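You operate a simulated robot arm through the tools that you are given. There is no shell and no other tool. Be economical: measure what you need, move in short steps, check, and stop when the job is done.

You are at the controls of a simulated robot arm. One attempt, no reset.

## Task
Empty the peel out of the green lunch box and wipe the crumbs out.
Fine: peel in the green bowl, cloth back, lid left open to air. What is to be rubbed or washed off counts as gone when no trace of it is left.
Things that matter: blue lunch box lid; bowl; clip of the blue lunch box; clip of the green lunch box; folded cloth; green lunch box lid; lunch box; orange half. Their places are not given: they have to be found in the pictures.

It is judged by the outcome, as a careful person would: the job done as asked, and still so three seconds after it is handed in. It fails if anything else is knocked over, pushed out of place, dropped, spilled or broken. A push-on lid holds only when it is set on centred and level and pressed home; a screw cap is set on level and turned clockwise until tight. Flat cloth is picked up by pressing the open fingertips on it (5 to 10 N) and closing them slowly along it; thin cloth reads only 2 to 8 mm in the jaws.

## Robot
A 6-joint arm with a two-finger parallel gripper, fixed in place. Base frame: the origin is at the foot of the arm, x ahead of it, y to its left, z up; the work surface is at about z = 750. Lengths are in mm, angles in degrees, forces in N, time in s.
With the tool pointing down near the work surface it reaches from about 180 to 640 mm from the base axis. Its first joint turns from -66.0 to 66.0 degrees. Payload 2.7 kg.
The TCP is the grasp point between the finger pads, 23 mm short of the fingertips. In the tool frame z runs along the fingers and y along their closing line. Largest opening 94 mm; finger width 38, thickness 10; the body of the gripper, 54 by 96 mm, starts 39 mm behind the TCP.
Orientation is that of the tool frame in the base frame, as [roll, pitch, yaw] about the fixed x, y, z axes, in that order (R = Rz(yaw) Ry(pitch) Rx(roll)). With the fingers straight down and closing along the base's y, the tool's x points along the base's -x, its y along +y and its z along -z.

## Interface
- The arm moves only by the tool arm_command. Its argument "motion" is a list of rows, each an object of numbers (a shift or turn left out is 0, a gripper value left out holds the last): "x", "y", "z": the shift along the base's x, y, z in mm; "rx", "ry", "rz": the turn, a rotation vector about the base's x, y, z in degrees; "hand": the closure, from 0 (fully open) to 1 (shut). In form: [{"x": .., "y": .., "z": .., "rx": .., "ry": .., "rz": .., "hand": ..}, ...]. A call has 1 to 20 rows; each row shifts and turns the commanded pose from where the row before left it. Rows are played at 5 a second. More than 50 mm and 8.6 degrees between two rows, or a gripper value outside its range, and nothing of the call is played. A pose out of reach is approached as far as the arm can. The call stops where the force on the tool passes 90 N (or 10 N more than at its start, if that is more) or the arm is blocked; 0.2 s more then pass. Each finger travels about 45 mm/s and halts on what it meets, pressing with about 36 N; the grip force reading is that of the motor and also rises with nothing between the fingers. The clock runs only during rows and for 0.2 s after the last one: add rows that do not move to give the fingers time. The reply holds the time, the measured pose of the TCP, the force on the tool along the base axes, the opening and the grip force, in the units named above and with some noise, with the torque about the TCP (base axes, N m) and any sound that the robot's microphone picked up, and new pictures: "pictures" is both (left out), scene, wrist or none.
- Cameras (640 x 400 px; columns grow to the right, rows downward): "scene" is fixed at [65.4, -437.6, 1410.7]; the picture's right is [0.85, -0.52, 0.00], its down [-0.31, -0.50, -0.81] and it looks along [0.43, 0.69, -0.58] (base axes); focal length 360 px, centre (320, 200). "wrist" rides on the gripper at [87, 16, -74] in the tool frame; the picture's right is [-0.18, 0.98, 0.00], its down [-0.58, -0.11, -0.81] and it looks along [-0.79, -0.15, 0.59] (tool axes); focal length 243 px, centre (320, 200).
- point_at(camera, pixels): for up to 12 pixels [column, row] of the newest picture of that camera ("zoom" is the newest enlarged one), the place [x, y, z] in the base frame of the surface seen there, good to about 3 mm, but the place of the scene camera against the robot may be out by one fixed shift of up to 18 mm in any direction. It takes no simulated time.
- enlarge(camera, box): a new picture of the part [left, top, right, bottom] of that camera's present view, enlarged. It takes no simulated time.
- sign_off(): hands the job in; it is judged then, once.

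Work in short steps. Measure before you move; look again where a grasp or a placing could have gone wrong, and mend it. You have 80 turns and 200 pictures in all, those below and enlarged ones among them. Open the gripper and draw the arm clear of the work before you hand the job in, unless the task says otherwise; then end with one line.

The tools are called after "Call:" as name(argument=value, ...) on one line, values as JSON. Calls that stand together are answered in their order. arm_command: Moves the arm, as the interface text tells. Its arguments: {"type":"object","properties":{"motion":{"type":"array","items":{"type":"object","properties":{"x":{"type":"number"},"y":{"type":"number"},"z":{"type":"number"},"rx":{"type":"number"},"ry":{"type":"number"},"rz":{"type":"number"},"hand":{"type":"number"}}}},"pictures":{"type":"string","enum":["both","scene","wrist","none"]}},"required":["motion"]} The other tools are called the same way: point_at (camera, pixels) gives the place of the surface under pixels of a picture; enlarge (camera, box) takes an enlarged picture of a part of a camera's view; sign_off () hands the job in.

At the start:

```text
t: 0.0
tcp_pos: [279.8, 171.8, 1125.1]
tcp_rot: [-180.0, 0.0, -180.0]
force: [-0.2, 0.3, -0.3]
torque: [-0.01, -0.04, 0.03]
grip_width: 94.1
grip_force: 0.0
```

scene: 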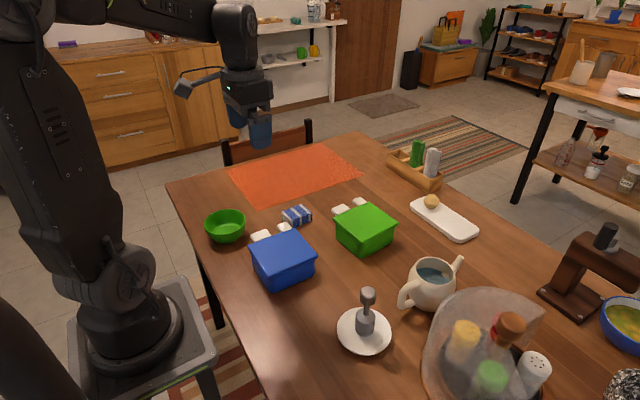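
wrist: 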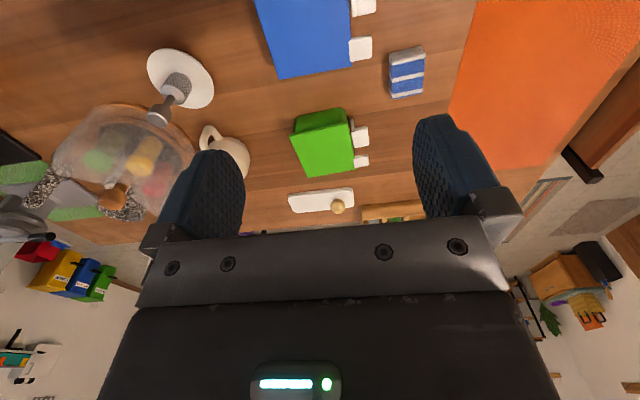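

The picture shows the green box near (365,228), blue box (283,258), cloth (297,215) and bowl (225,226). I enlarge them and measure.

Call:
enlarge(camera="scene", box=[190, 170, 420, 314])

Call:
enlarge(camera="wrist", box=[240, 0, 460, 220])

Call:
point_at(camera="wrist", pixels=[[323, 128], [361, 136], [361, 161], [407, 72], [310, 30], [360, 48], [295, 118], [343, 110], [351, 174], [304, 178], [425, 48], [422, 95]])

Call:
point_at(camera="scene", pixels=[[226, 228], [205, 222], [246, 222], [297, 215], [367, 225], [341, 210], [360, 203], [284, 255], [226, 212], [262, 236], [284, 228], [226, 241]])

```text
2.78 times, centred on (305, 242) of scene
```

zoom: 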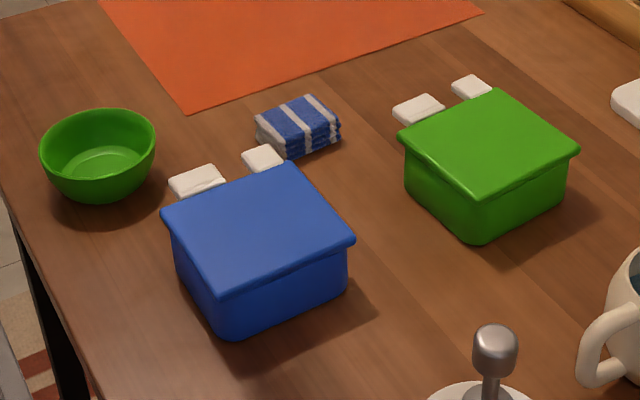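

```text
1.82 times, centred on (350, 110) of wrist
```

zoom: 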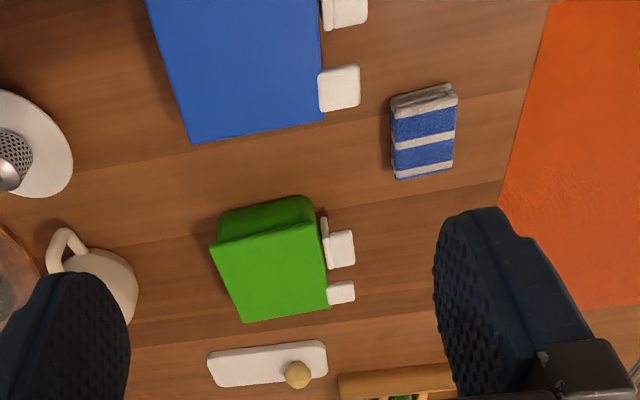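

```text
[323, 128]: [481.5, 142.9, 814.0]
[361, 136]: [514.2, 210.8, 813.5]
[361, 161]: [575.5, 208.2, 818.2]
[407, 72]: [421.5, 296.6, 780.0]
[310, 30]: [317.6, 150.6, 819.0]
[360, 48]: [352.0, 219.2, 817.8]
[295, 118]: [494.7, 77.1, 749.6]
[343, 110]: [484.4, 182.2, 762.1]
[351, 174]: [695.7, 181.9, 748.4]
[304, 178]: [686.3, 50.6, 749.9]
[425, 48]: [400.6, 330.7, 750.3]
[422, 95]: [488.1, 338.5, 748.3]
```

```text
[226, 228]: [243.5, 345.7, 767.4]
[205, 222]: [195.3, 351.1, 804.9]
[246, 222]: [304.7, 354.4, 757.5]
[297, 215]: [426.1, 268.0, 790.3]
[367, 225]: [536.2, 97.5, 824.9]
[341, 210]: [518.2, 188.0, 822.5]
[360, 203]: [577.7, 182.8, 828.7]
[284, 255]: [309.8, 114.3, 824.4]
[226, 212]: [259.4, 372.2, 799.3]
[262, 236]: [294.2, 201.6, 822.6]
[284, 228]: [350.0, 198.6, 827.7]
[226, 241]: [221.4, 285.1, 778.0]
```

I want a closer look at the clips near (350,207) and the lid edges.

Call:
enlarge(camera="scene", box=[325, 190, 405, 260])

Call:
enlarge(camera="scene", box=[240, 200, 325, 292])

```text
5.71 times, centred on (365, 225) of scene
```

zoom: 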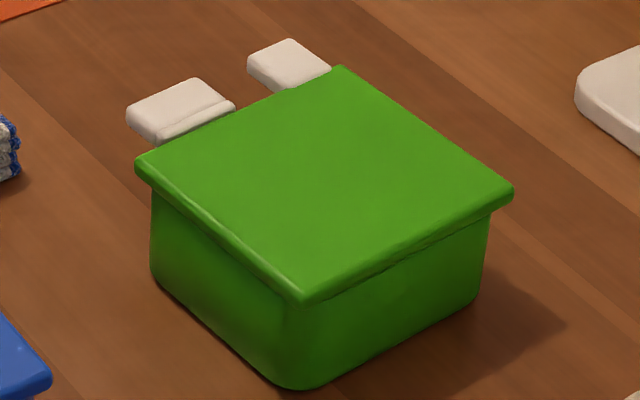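

```text
4.35 times, centred on (282, 246) of scene
```

zoom: 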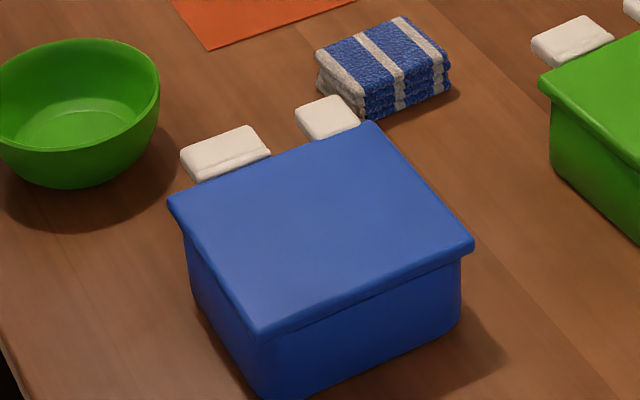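

The left tab at about (515,211,814) has a lip (likely the clip), while the right one at (575,208,818) looks like the lid's lift tab. I turn the gripper so its camera looks from the +y side and go closer.

Call:
arm_command(motion=[{"x": 22, "y": 4, "z": -13, "rz": -8.2}, {"x": 22, "y": 4, "z": -13, "rz": -8.2}, {"x": 22, "y": 4, "z": -13, "rz": -8.2}, {"x": 22, "y": 4, "z": -13, "rz": -8.2}, {"x": 22, "y": 4, "z": -13, "rz": -8.2}, {"x": 22, "y": 4, "z": -13, "rz": -8.2}, {"x": 22, "y": 4, "z": -13, "rz": -8.2}, {"x": 22, "y": 4, "z": -13, "rz": -8.2}, {"x": 22, "y": 4, "z": -13, "rz": -8.2}, {"x": 22, "y": 4, "z": -13, "rz": -8.2}, {"x": 22, "y": 4, "z": -13, "rz": -8}])

```text
t: 2.4
tcp_pos: [521.3, 214.5, 982.1]
tcp_rot: [-179.9, 0.0, 89.7]
force: [-0.1, 0.1, 0.0]
torque: [0.02, -0.01, 0.0]
grip_width: 94.0
grip_force: 0.1
```

scene: 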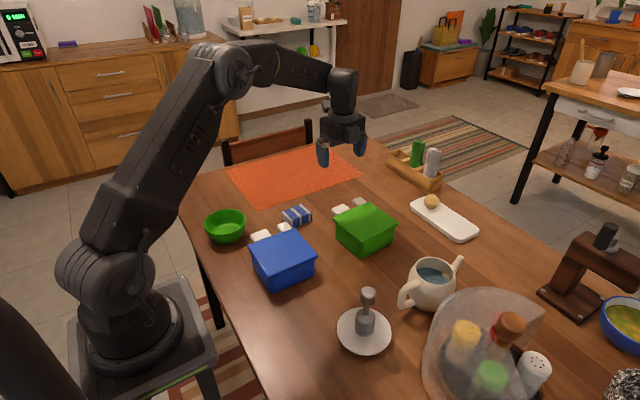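
wrist: 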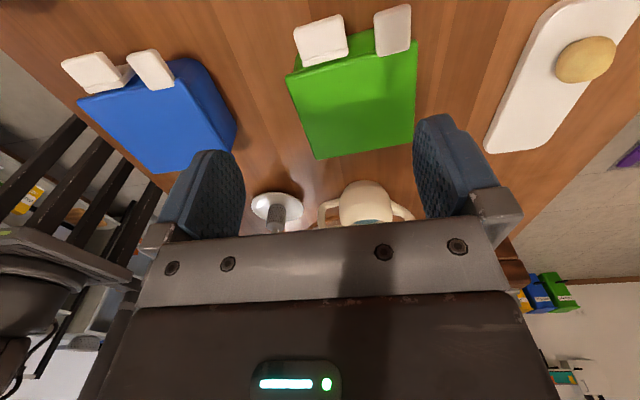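

The clip (320,40) and tab (393,30) are visible now. I enlarge and measure.

Call:
enlarge(camera="wrist", box=[275, 0, 435, 100])

Call:
point_at(camera="wrist", pixels=[[297, 30], [338, 18], [304, 63], [347, 54], [377, 14], [409, 8], [378, 52], [409, 47], [290, 78], [415, 50], [318, 155], [412, 137]])

```text
4.00 times, centred on (355, 50) of wrist
```

zoom: 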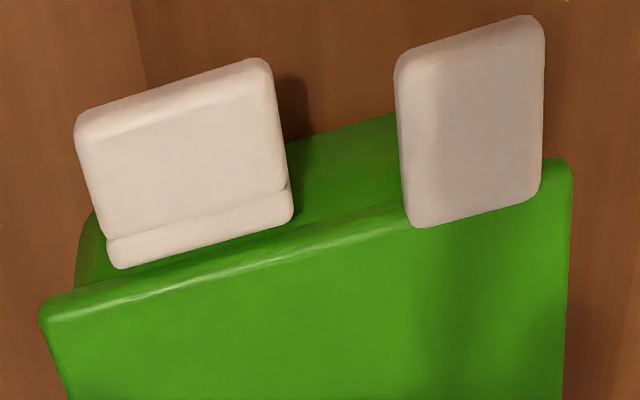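

```text
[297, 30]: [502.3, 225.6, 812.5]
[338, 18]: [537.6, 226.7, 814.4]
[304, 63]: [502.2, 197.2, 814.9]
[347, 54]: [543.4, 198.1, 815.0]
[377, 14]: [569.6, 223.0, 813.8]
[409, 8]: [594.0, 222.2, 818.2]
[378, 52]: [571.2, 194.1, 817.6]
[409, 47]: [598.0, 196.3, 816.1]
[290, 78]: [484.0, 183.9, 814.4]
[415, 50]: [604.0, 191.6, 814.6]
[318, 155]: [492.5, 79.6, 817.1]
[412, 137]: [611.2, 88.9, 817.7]
```

I go lower and further out (+y) to see how the clip is fixed on the side.

Call:
arm_command(motion=[{"y": 22, "z": -30}, {"y": 22, "z": -30}, {"y": 22, "z": -30}, {"y": 22, "z": -30}, {"z": -15}], pictures="wrist")

Call:
enlarge(camera="wrist", box=[220, 20, 420, 145])

```text
t: 3.6
tcp_pos: [521.2, 302.8, 847.2]
tcp_rot: [180.0, 0.0, 90.0]
force: [0.1, 0.4, 0.2]
torque: [0.01, -0.02, -0.02]
grip_width: 94.2
grip_force: 0.1
```

wrist: 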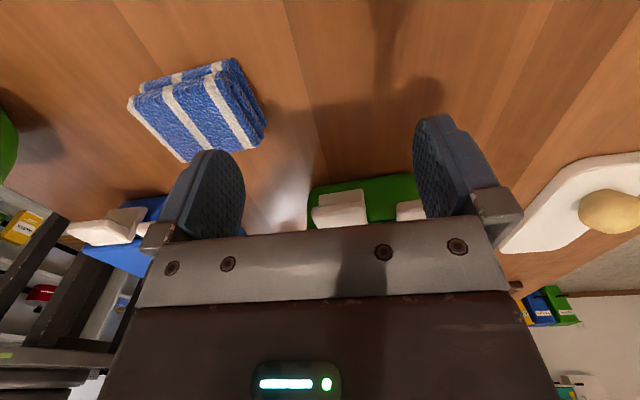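

```text
3.20 times, centred on (320, 82) of wrist
```

zoom: 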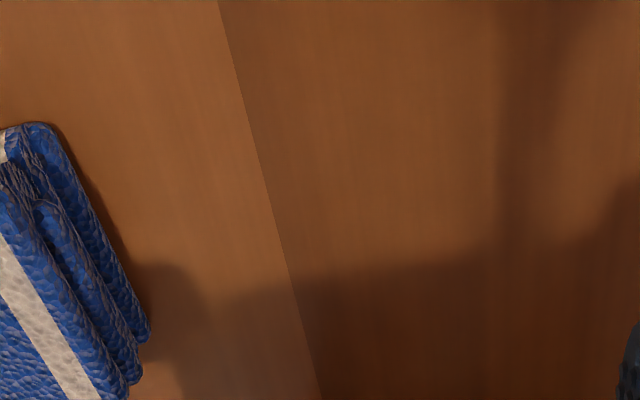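

The wrist view is upside down relative to the world (picture-down = up), so I raise a little and tilt the tool 30° to see the clip from the side.

Call:
arm_command(motion=[{"z": 15, "rx": -7.5}, {"z": 15, "rx": -7.5}, {"z": 10, "rx": -7.5}, {"rx": -7.5}, {}], pictures="wrist")

Call:
enlarge(camera="wrist", box=[240, 70, 440, 195])

```text
t: 4.8
tcp_pos: [516.3, 301.2, 887.5]
tcp_rot: [179.9, 30.1, 90.0]
force: [0.6, 0.1, -0.2]
torque: [-0.01, 0.03, -0.01]
grip_width: 94.0
grip_force: 0.0
out of reach, approached as far as the arm can: row 4
```

wrist: 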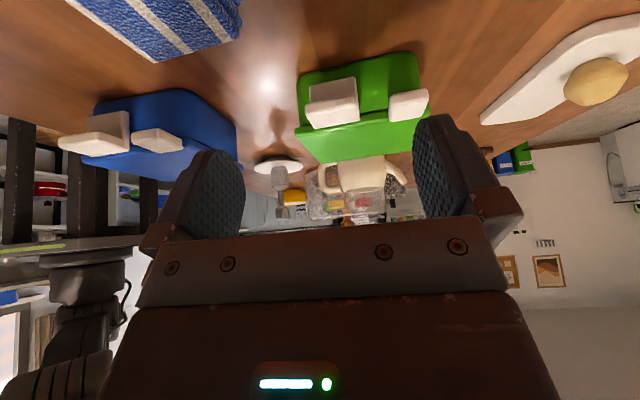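

```text
3.20 times, centred on (340, 132) of wrist
```

zoom: 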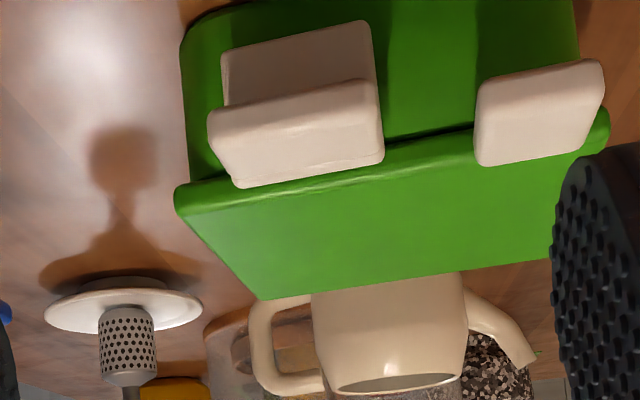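

The clip is an L: a vertical plate down the box's front wall and a horizontal tab at lid height; the other tab sits on the lid. I measure the parts in the wrist view.

Call:
point_at(camera="zoom", pixels=[[230, 60], [230, 95], [360, 35], [365, 75], [300, 110], [300, 135], [300, 160], [230, 170], [540, 80], [540, 110], [540, 150], [430, 60]])

Call:
enlarge(camera="wrist", box=[290, 60, 390, 135])

Call:
enlarge(camera="wrist", box=[50, 80, 250, 205])

```text
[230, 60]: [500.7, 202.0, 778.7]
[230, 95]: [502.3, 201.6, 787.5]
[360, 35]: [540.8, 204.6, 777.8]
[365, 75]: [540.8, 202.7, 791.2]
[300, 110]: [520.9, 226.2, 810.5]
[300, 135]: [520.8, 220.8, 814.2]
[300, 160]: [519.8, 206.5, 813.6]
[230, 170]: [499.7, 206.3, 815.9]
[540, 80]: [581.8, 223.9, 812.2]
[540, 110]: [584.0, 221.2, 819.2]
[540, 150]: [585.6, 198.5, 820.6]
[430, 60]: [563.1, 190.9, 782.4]
```

```text
5.33 times, centred on (340, 98) of wrist
```

zoom: 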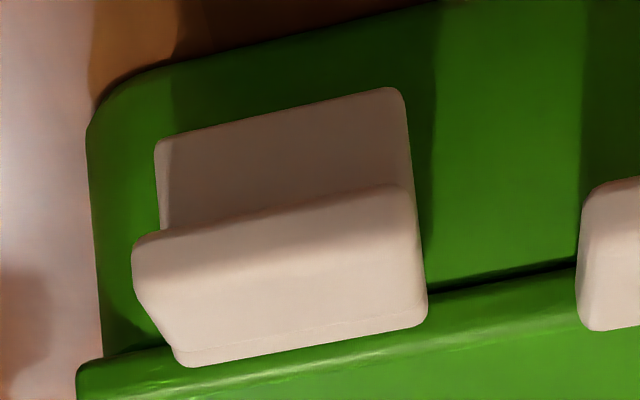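

```text
3.20 times, centred on (150, 142) of wrist
```

zoom: 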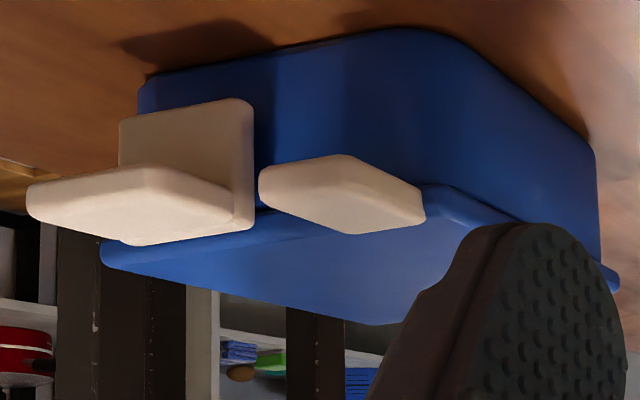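

The clip plate spans z≈775–815 at y≈200, the tab reaches y≈226; it likely hinges at its foot and swings outward. I straighten the tool, close the fingers and hover above the tab's outer edge.

Call:
arm_command(motion=[{"rx": 7.5, "hand": 1}, {"rx": 7.5, "y": -20}, {"rx": 7.5, "y": -20, "x": 2}, {"rx": 7.5, "y": -20, "x": 2}, {"y": -7, "z": -25}, {}])

```text
t: 6.2
tcp_pos: [523.6, 230.8, 863.5]
tcp_rot: [-180.0, 0.0, 89.9]
force: [0.1, 0.5, -0.6]
torque: [0.01, 0.02, 0.0]
grip_width: 0.0
grip_force: 33.2
```

scene: 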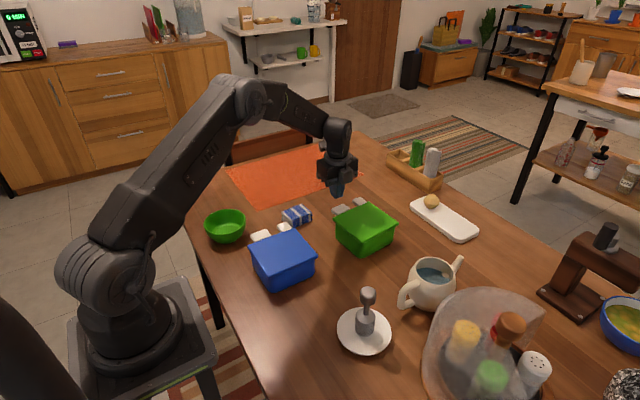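
wrist: 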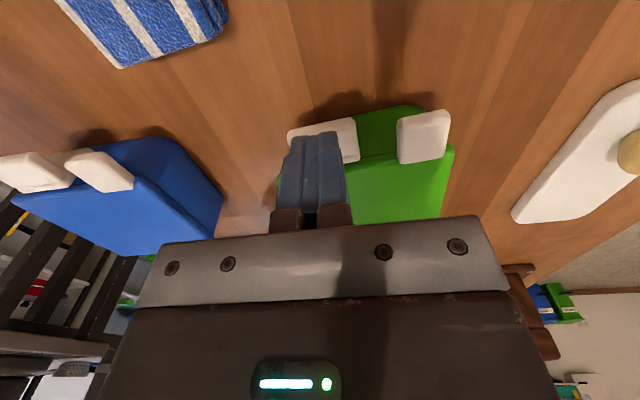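

The fingertips hang over the tab's outer edge (320,135). I lower to contact and press gently in small steps.

Call:
arm_command(motion=[{"z": -15}, {"z": -9}, {"z": -2}, {"z": -2}, {"z": -2}], pictures="wrist")

```text
t: 7.4
tcp_pos: [522.5, 239.3, 837.0]
tcp_rot: [179.5, -0.3, 90.0]
force: [-10.1, 15.5, 31.6]
torque: [-0.19, 0.21, -0.17]
grip_width: 0.0
grip_force: 36.2
```

wrist: 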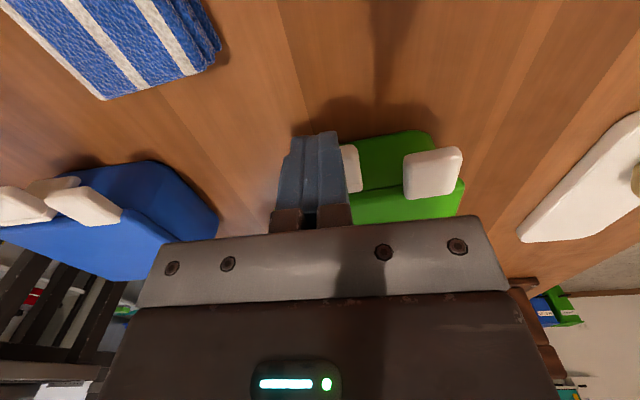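

31 N and a sideways push: I check whether the clip turned or the box moved.

Call:
arm_command(motion=[{"z": 6}, {"z": 20}, {"z": 10, "y": 10}, {}])

Call:
enlarge(camera="scene", box=[325, 190, 405, 260])

Call:
enlarge(camera="wrist", box=[260, 90, 480, 228])

```text
t: 8.4
tcp_pos: [521.8, 245.1, 867.7]
tcp_rot: [-179.9, 0.0, 90.0]
force: [0.9, -0.5, -1.1]
torque: [-0.02, 0.0, 0.04]
grip_width: 0.1
grip_force: 36.4
```

scene: 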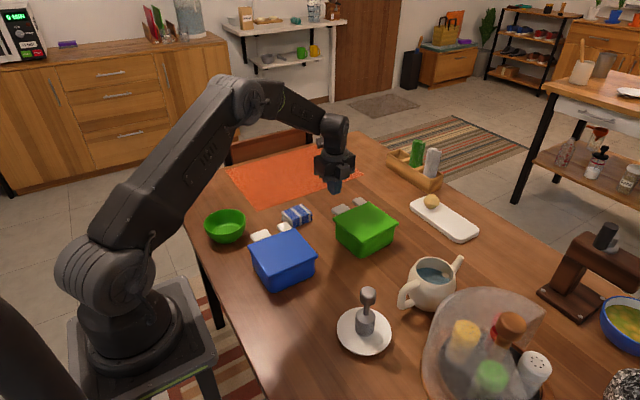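
wrist: 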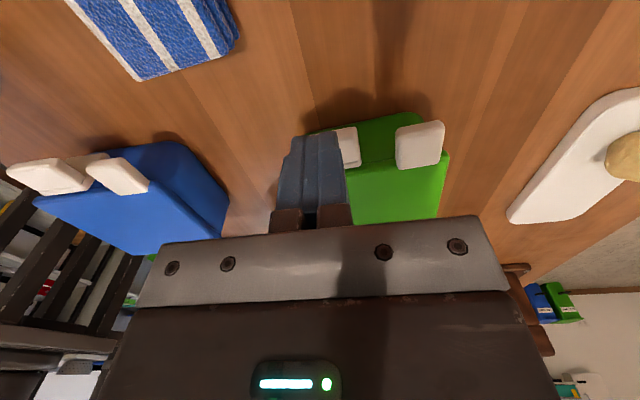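

```text
5.71 times, centred on (365, 225) of scene
```

zoom: 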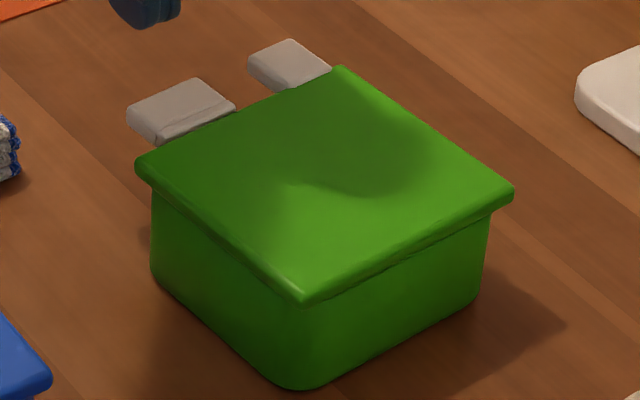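

```text
2.90 times, centred on (370, 159) of wrist
```

zoom: 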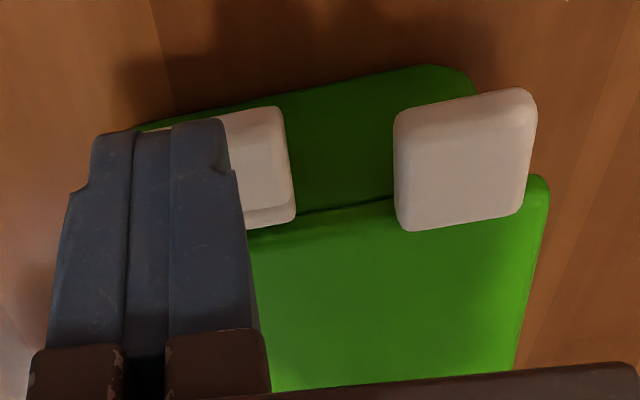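

The clip looks unmoved and the box too; the finger was dragged outward while pressing, which hints at a stiff clip turning about its foot. I press again harder, drifting outward with it.

Call:
arm_command(motion=[{"y": -13, "z": -20}, {"z": -7}, {"z": -3}, {"z": -3, "y": 2}, {"z": -3, "y": 2}, {"z": -3, "y": 2}])

Call:
enlarge(camera="scene", box=[325, 180, 405, 250])

```text
t: 9.8
tcp_pos: [521.8, 243.5, 831.9]
tcp_rot: [179.6, -0.2, 90.2]
force: [-13.9, 21.3, 32.3]
torque: [-0.1, 0.27, -0.27]
grip_width: 0.2
grip_force: 36.1
```

scene: 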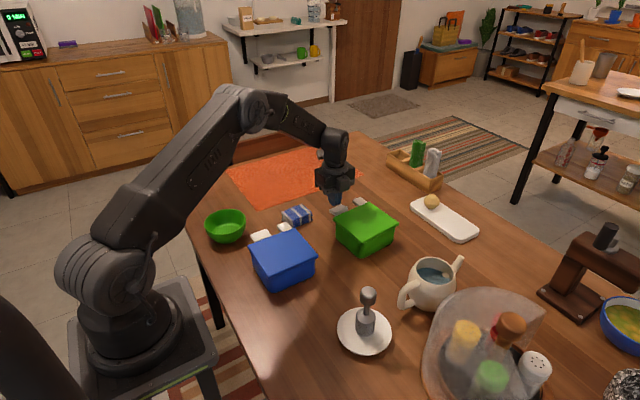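
wrist: 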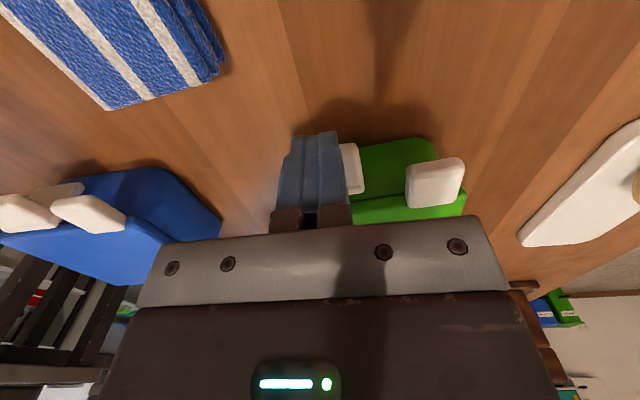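

```text
5.71 times, centred on (365, 215) of scene
```

zoom: 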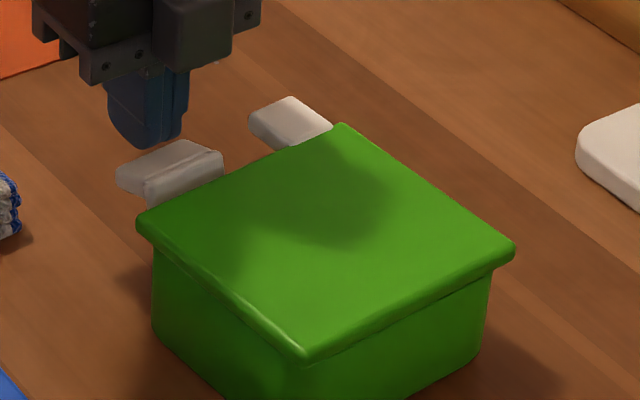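

The clip is tilting outward about its foot now. I keep pressing down and outward.

Call:
arm_command(motion=[{"z": -4, "y": 1}, {"z": -4, "y": 1}, {"z": -4}, {"z": -4}, {"z": -4}], pictures="none")

Call:
enlarge(camera="scene", box=[325, 180, 405, 250])

```text
t: 11.0
tcp_pos: [523.1, 237.4, 809.2]
tcp_rot: [180.0, 0.1, 90.0]
force: [-1.1, -0.6, -0.8]
torque: [0.02, 0.0, -0.01]
grip_width: 0.0
grip_force: 36.0
```

```text
5.71 times, centred on (365, 215) of scene
```

zoom: 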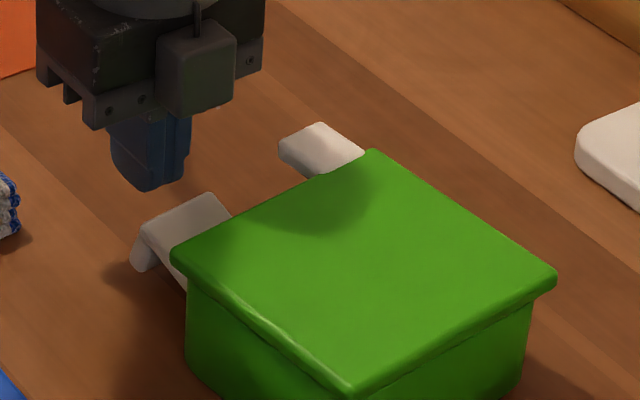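

The clip sprang open past its catch (force back to 0). The box may have slid slightly; I rise and re-measure from above with fingers half open.

Call:
arm_command(motion=[{"y": 8, "z": 15}, {"z": 40, "hand": 0.5}, {"z": 40, "x": 15}, {"z": 30, "x": 15}, {"x": 15}])

Call:
enlarge(camera="wrist", box=[240, 0, 440, 125])

```text
t: 12.2
tcp_pos: [567.3, 248.2, 933.5]
tcp_rot: [180.0, 0.0, 90.0]
force: [1.6, 0.0, 0.2]
torque: [0.02, 0.02, -0.02]
grip_width: 47.2
grip_force: 0.0
```

scene: 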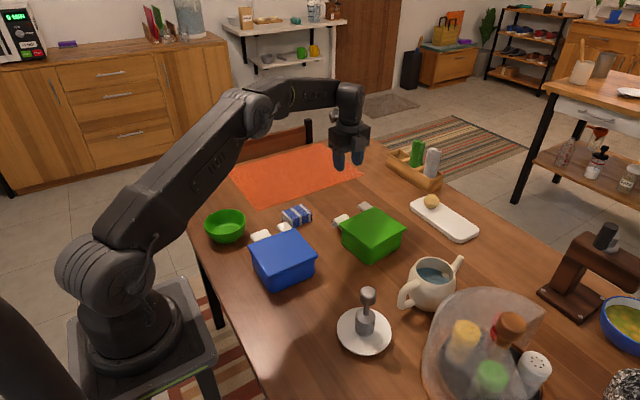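
wrist: 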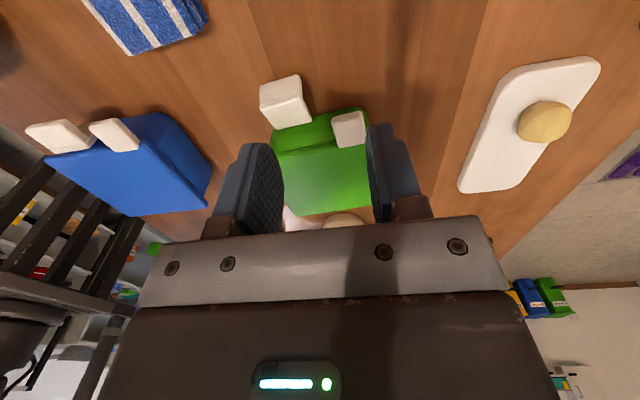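

```text
3.20 times, centred on (340, 62) of wrist
```

zoom: 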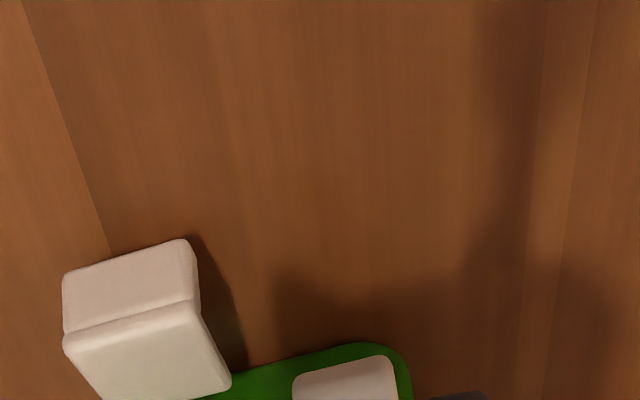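

The box slid a little toward −y. I measure the tab (350,130) and lid corners again.

Call:
point_at(camera="wrist", pixels=[[335, 118], [362, 112], [338, 147], [366, 141], [348, 130], [284, 100], [300, 150], [276, 157], [310, 210], [285, 85]])

Call:
point_at(camera="scene", pixels=[[340, 237], [405, 229], [376, 249], [372, 210], [365, 207], [399, 296]])

Call:
enlarge(camera="scene", box=[320, 190, 440, 290])

```text
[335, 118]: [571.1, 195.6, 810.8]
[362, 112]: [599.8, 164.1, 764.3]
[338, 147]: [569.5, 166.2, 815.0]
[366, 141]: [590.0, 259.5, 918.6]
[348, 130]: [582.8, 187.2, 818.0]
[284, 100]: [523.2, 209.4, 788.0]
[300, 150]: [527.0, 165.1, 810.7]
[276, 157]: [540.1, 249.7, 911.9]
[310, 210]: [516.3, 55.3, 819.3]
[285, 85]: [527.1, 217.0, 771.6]
```

```text
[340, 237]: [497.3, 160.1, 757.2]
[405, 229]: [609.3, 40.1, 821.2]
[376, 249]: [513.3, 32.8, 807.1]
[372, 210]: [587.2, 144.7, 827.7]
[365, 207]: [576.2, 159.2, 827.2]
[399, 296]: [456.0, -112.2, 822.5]
```

```text
4.00 times, centred on (380, 240) of scene
```

zoom: 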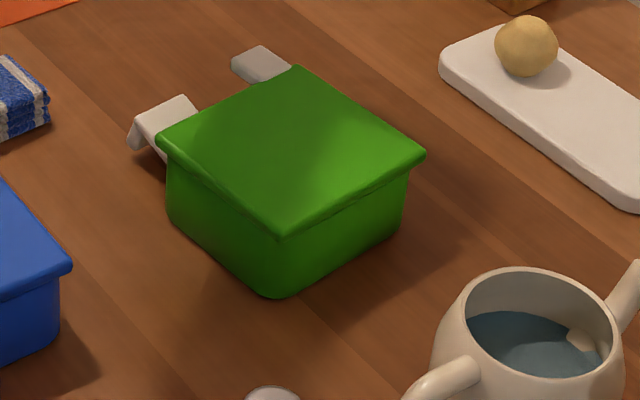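

The box slid about 28 mm; the tab is now at x 569–596, y 168–196, top z≈816. I go down over its outer half with fingers either side.

Call:
arm_command(motion=[{"x": 8, "y": -29}, {"x": 8, "y": -29}, {"z": -40}, {"z": -40}, {"z": -28}, {}])

Call:
enlarge(camera="scene", box=[325, 160, 425, 240])

```text
t: 13.6
tcp_pos: [583.8, 190.5, 827.3]
tcp_rot: [-180.0, 0.0, 90.0]
force: [0.5, 0.1, 1.0]
torque: [-0.03, 0.01, -0.01]
grip_width: 47.0
grip_force: 0.2
```

scene: 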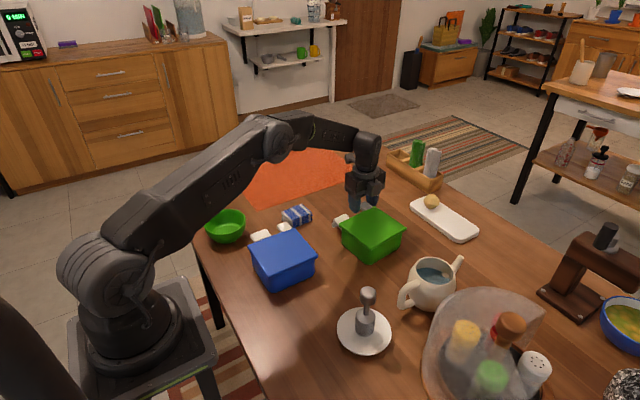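
wrist: 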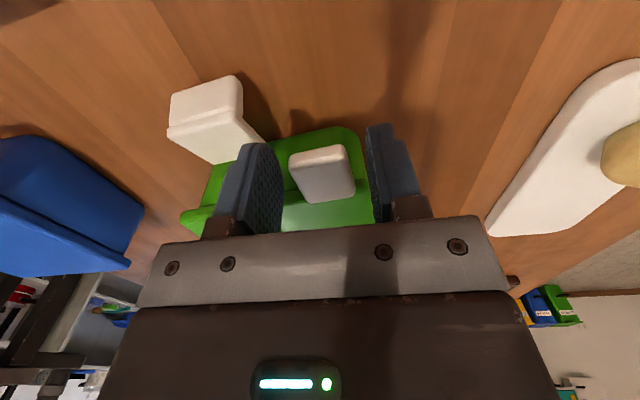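

```text
5.00 times, centred on (375, 200) of scene
```

zoom: 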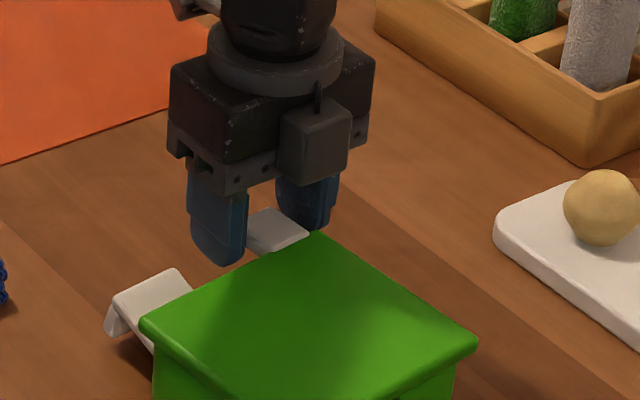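

Fingers straddle the tab; lower a bit and close.

Call:
arm_command(motion=[{"z": -5, "y": 1}, {"hand": 0.7}, {"hand": 0.85}, {}, {}], pictures="wrist")

```text
t: 14.8
tcp_pos: [583.4, 191.4, 822.3]
tcp_rot: [180.0, 0.0, 90.0]
force: [0.9, -0.7, 0.1]
torque: [-0.03, 0.0, -0.23]
grip_width: 29.6
grip_force: 36.0
```

wrist: 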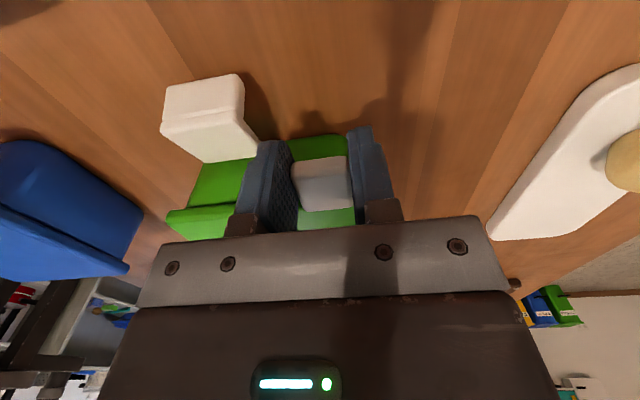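

Tab gripped (29.6 mm). I lift it along an arc about the hinge on the −y side, turning the tool with it, and check forces.

Call:
arm_command(motion=[{"y": -1, "z": 7.1, "rx": 3}, {"y": -1, "z": 7.1, "rx": 3}, {"y": -3.5, "z": 13.9, "rx": 6}, {"y": -4.9, "z": 13.5, "rx": 6}, {}])

Call:
enlarge(camera="scene", box=[310, 150, 430, 270])

```text
t: 16.0
tcp_pos: [583.6, 180.3, 863.6]
tcp_rot: [179.9, -18.1, 90.1]
force: [-1.5, 3.1, 8.9]
torque: [-1.02, 0.23, -0.45]
grip_width: 29.4
grip_force: 36.1
```

scene: 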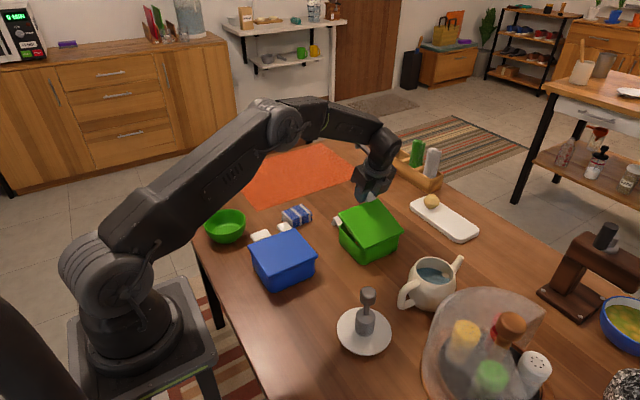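
wrist: 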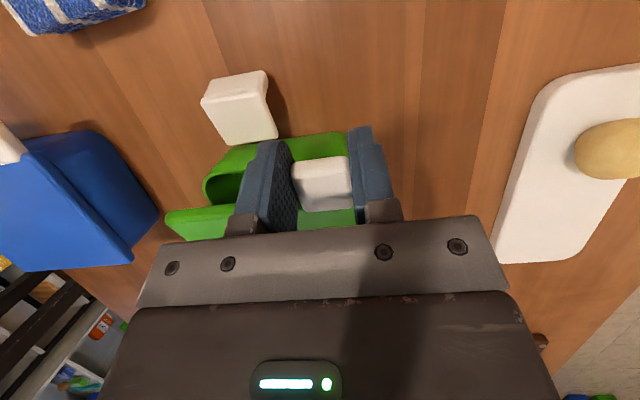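

```text
3.33 times, centred on (370, 210) of scene
```

zoom: 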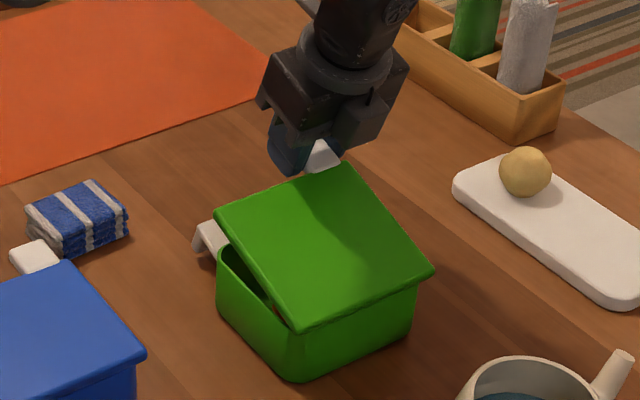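

The lid opens on its hinge. I continue the arc.

Call:
arm_command(motion=[{"y": -6.3, "z": 12.9, "rx": 6}, {"y": -7.6, "z": 12.1, "rx": 6}, {"y": -8.8, "z": 11.3, "rx": 6}, {"y": -9.9, "z": 10.3, "rx": 6}, {}])

Call:
enlarge(camera="scene", box=[310, 150, 430, 270])

```text
t: 17.2
tcp_pos: [583.8, 147.3, 911.1]
tcp_rot: [179.8, -42.1, 90.1]
force: [-0.8, 6.4, 14.0]
torque: [-0.78, 0.3, -0.38]
grip_width: 29.4
grip_force: 35.7
```

scene: 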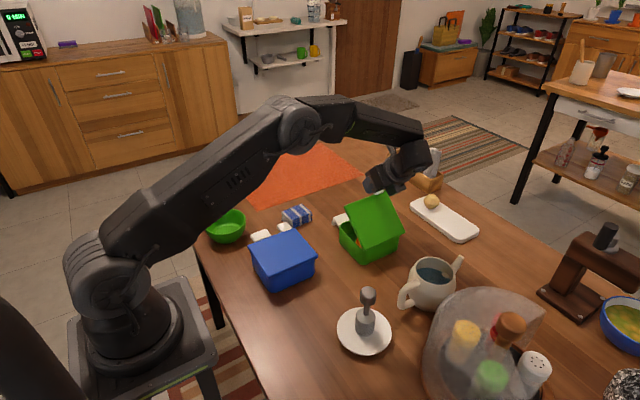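
wrist: 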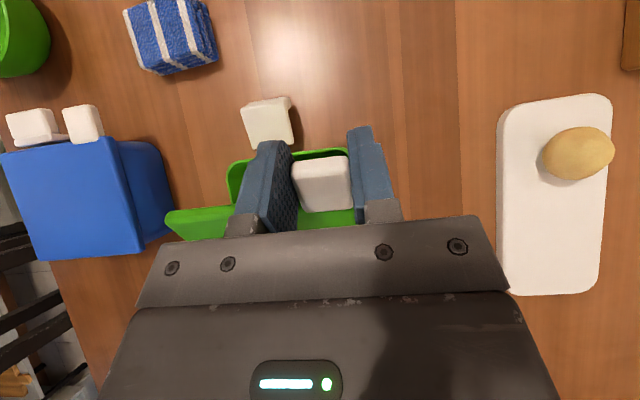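

```text
3.33 times, centred on (370, 210) of scene
```

zoom: 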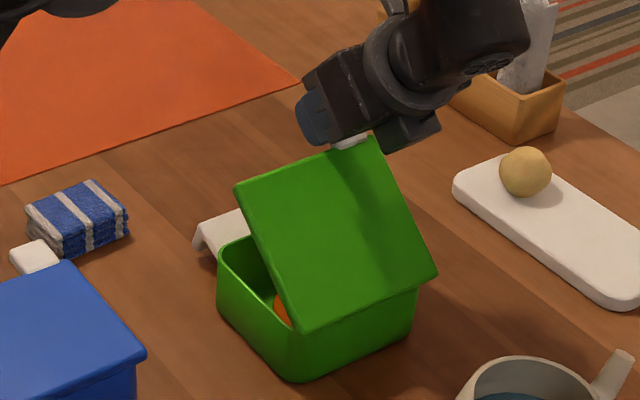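

Lid at ~42°, an orange is visible inside; forces small. I go on with the arc, easing slightly outward.

Call:
arm_command(motion=[{"y": -10.5, "z": 10.7, "rx": 6}, {"y": -11.9, "z": 8.6, "rx": 6}, {"y": -12.6, "z": 6.7, "rx": 6}, {"y": -13.3, "z": 5.3, "rx": 6}, {}])

Call:
enlarge(camera="scene", box=[310, 150, 430, 270])

```text
t: 18.4
tcp_pos: [581.9, 97.7, 943.2]
tcp_rot: [179.7, -66.0, 90.3]
force: [8.0, 0.0, 15.1]
torque: [-0.75, 0.05, -0.02]
grip_width: 29.7
grip_force: 36.0
```

scene: 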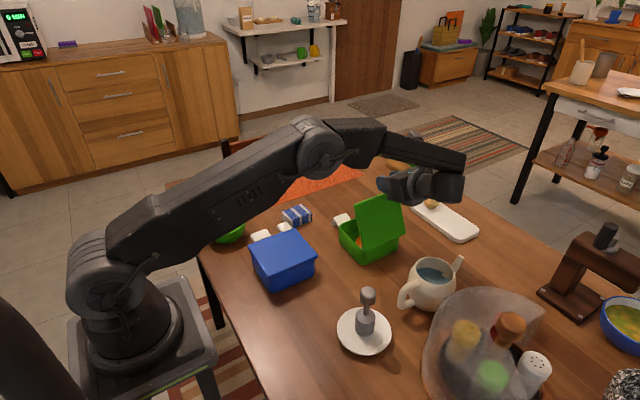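
wrist: 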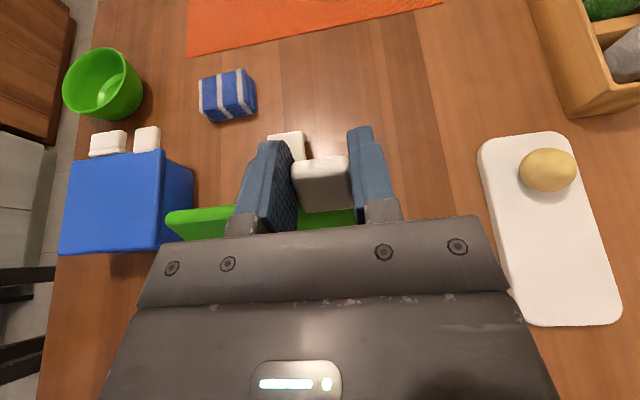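

```text
3.33 times, centred on (370, 210) of scene
```

zoom: 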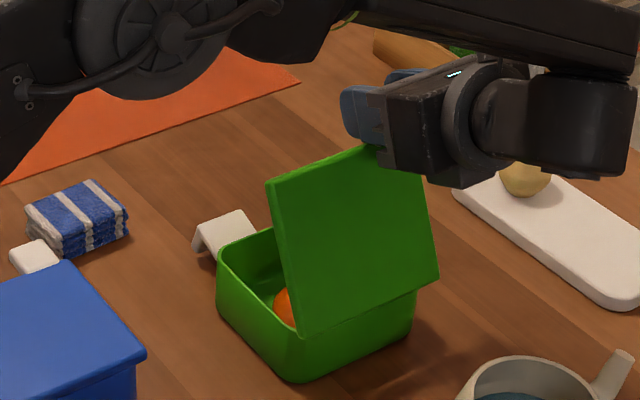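

Lid at ~66°. Continue to about 90° or as far as the arm reaches.

Call:
arm_command(motion=[{"y": -13.8, "z": 4.0, "rx": 6}, {"y": -14.1, "z": 2.5, "rx": 6}, {"y": -14.3, "z": 1, "rx": 6}, {"y": -14.3, "z": -0.5, "rx": 6}, {}])

Call:
enlarge(camera="scene", box=[310, 150, 430, 270])

```text
t: 19.6
tcp_pos: [584.5, 42.6, 951.0]
tcp_rot: [53.5, -89.7, -143.6]
force: [-8.3, -4.6, 24.8]
torque: [-0.4, 0.64, 0.25]
grip_width: 29.6
grip_force: 36.5
```

scene: 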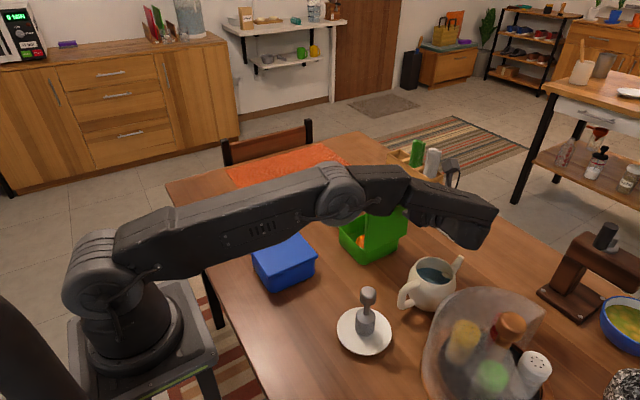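
wrist: 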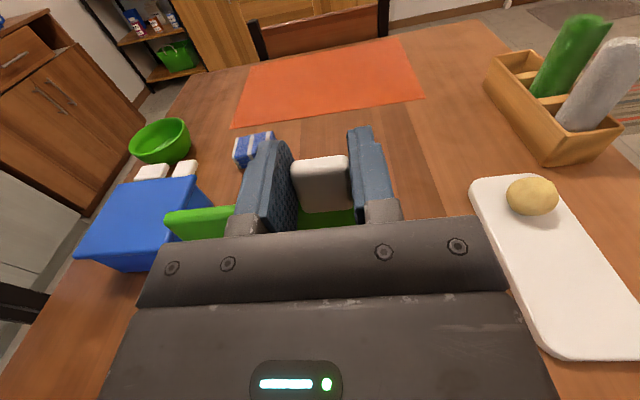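

```text
3.33 times, centred on (370, 210) of scene
```

zoom: 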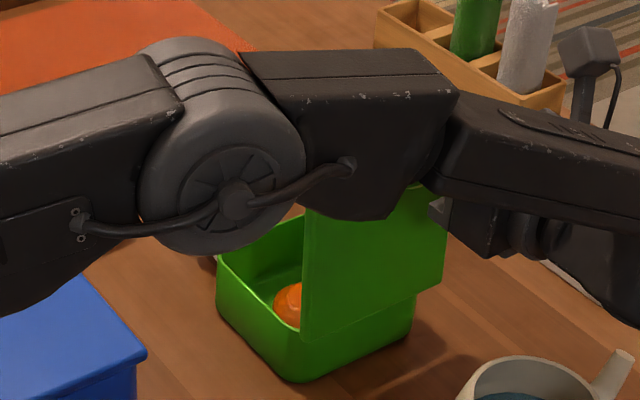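

At about 90°. I go ~14° past vertical so it rests open, staying well above the mug.

Call:
arm_command(motion=[{"y": -14.2, "z": 0, "rx": 6}, {"y": -14, "z": -3, "rx": 6}, {"y": -7, "z": -2.5, "rx": 3}, {}])

Call:
enlarge(camera="scene", box=[310, 150, 430, 270])

```text
t: 20.6
tcp_pos: [583.1, 7.6, 945.1]
tcp_rot: [0.4, -74.9, -90.5]
force: [-0.4, -6.4, 19.6]
torque: [-0.79, 0.26, 0.14]
grip_width: 29.7
grip_force: 36.7
```

scene: 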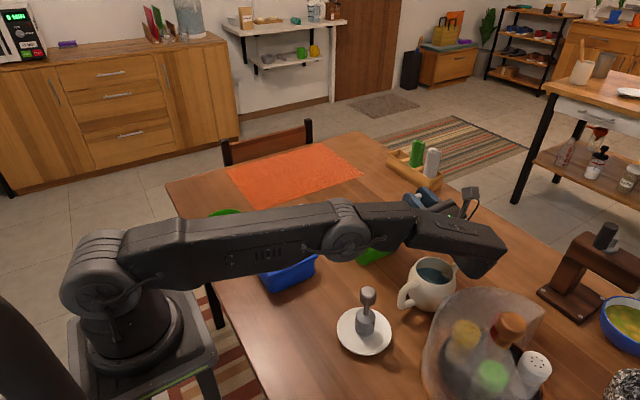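
wrist: 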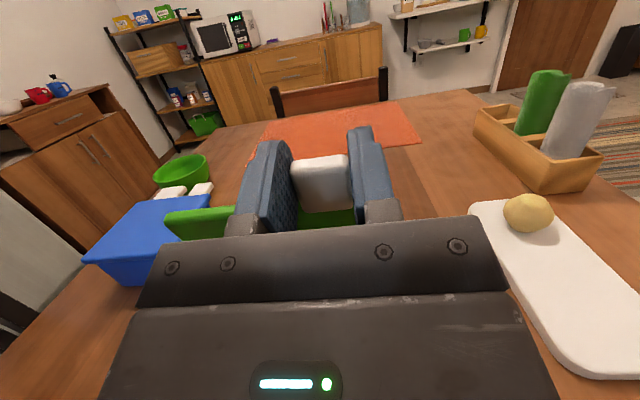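

```text
3.33 times, centred on (370, 210) of scene
```

zoom: 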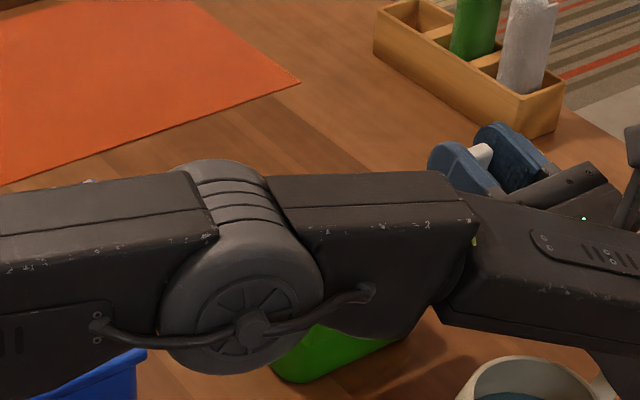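

The lid is held at ~105°. I open the fingers a little and see whether it stays.

Call:
arm_command(motion=[{"hand": 0.6}, {"hand": 0.5}, {}, {}])

```text
t: 21.6
tcp_pos: [581.4, 7.4, 942.1]
tcp_rot: [-0.1, -74.9, -89.8]
force: [0.5, 0.0, -0.3]
torque: [0.03, 0.01, 0.02]
grip_width: 47.0
grip_force: 0.1
```

scene: 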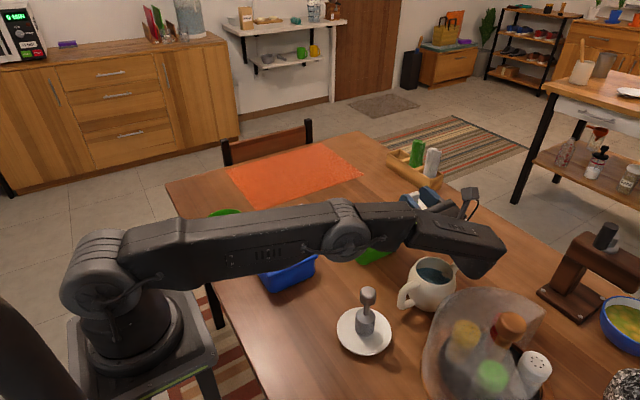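
wrist: 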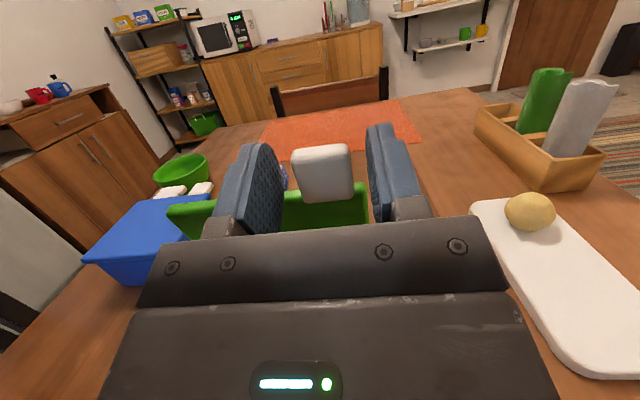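

It stays open with no load. I lift straight up off the tab, then turn the tool back down while moving away toward +y.

Call:
arm_command(motion=[{"z": 20}, {"z": 30}, {"z": 45}, {"z": 45}, {"z": 30, "rx": -8}, {"z": 10, "rx": -8}, {"rx": -8}, {"rx": -8}, {"rx": -8}, {"rx": -8}, {"rx": -8}, {"rx": -8}, {"rx": -8}, {"rx": -8}, {"rx": -8}, {"rx": -8}, {"rx": -8}, {}])

```text
t: 25.4
tcp_pos: [582.5, 7.6, 1122.7]
tcp_rot: [179.9, -0.9, 90.0]
force: [-0.4, -0.1, 0.5]
torque: [-0.02, 0.03, -0.01]
grip_width: 47.0
grip_force: 0.1
```

scene: 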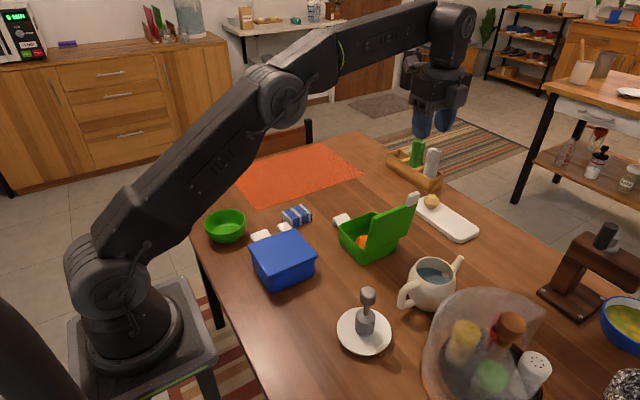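
wrist: 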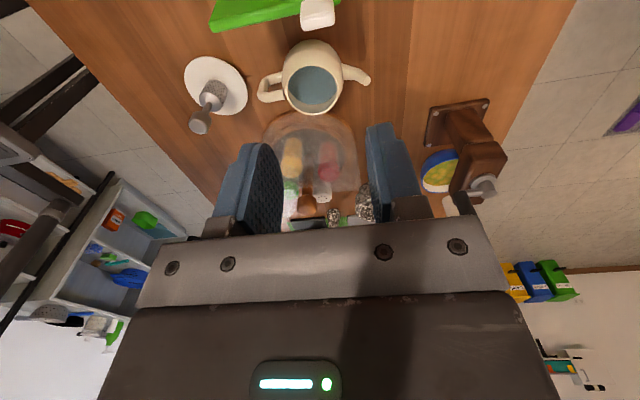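

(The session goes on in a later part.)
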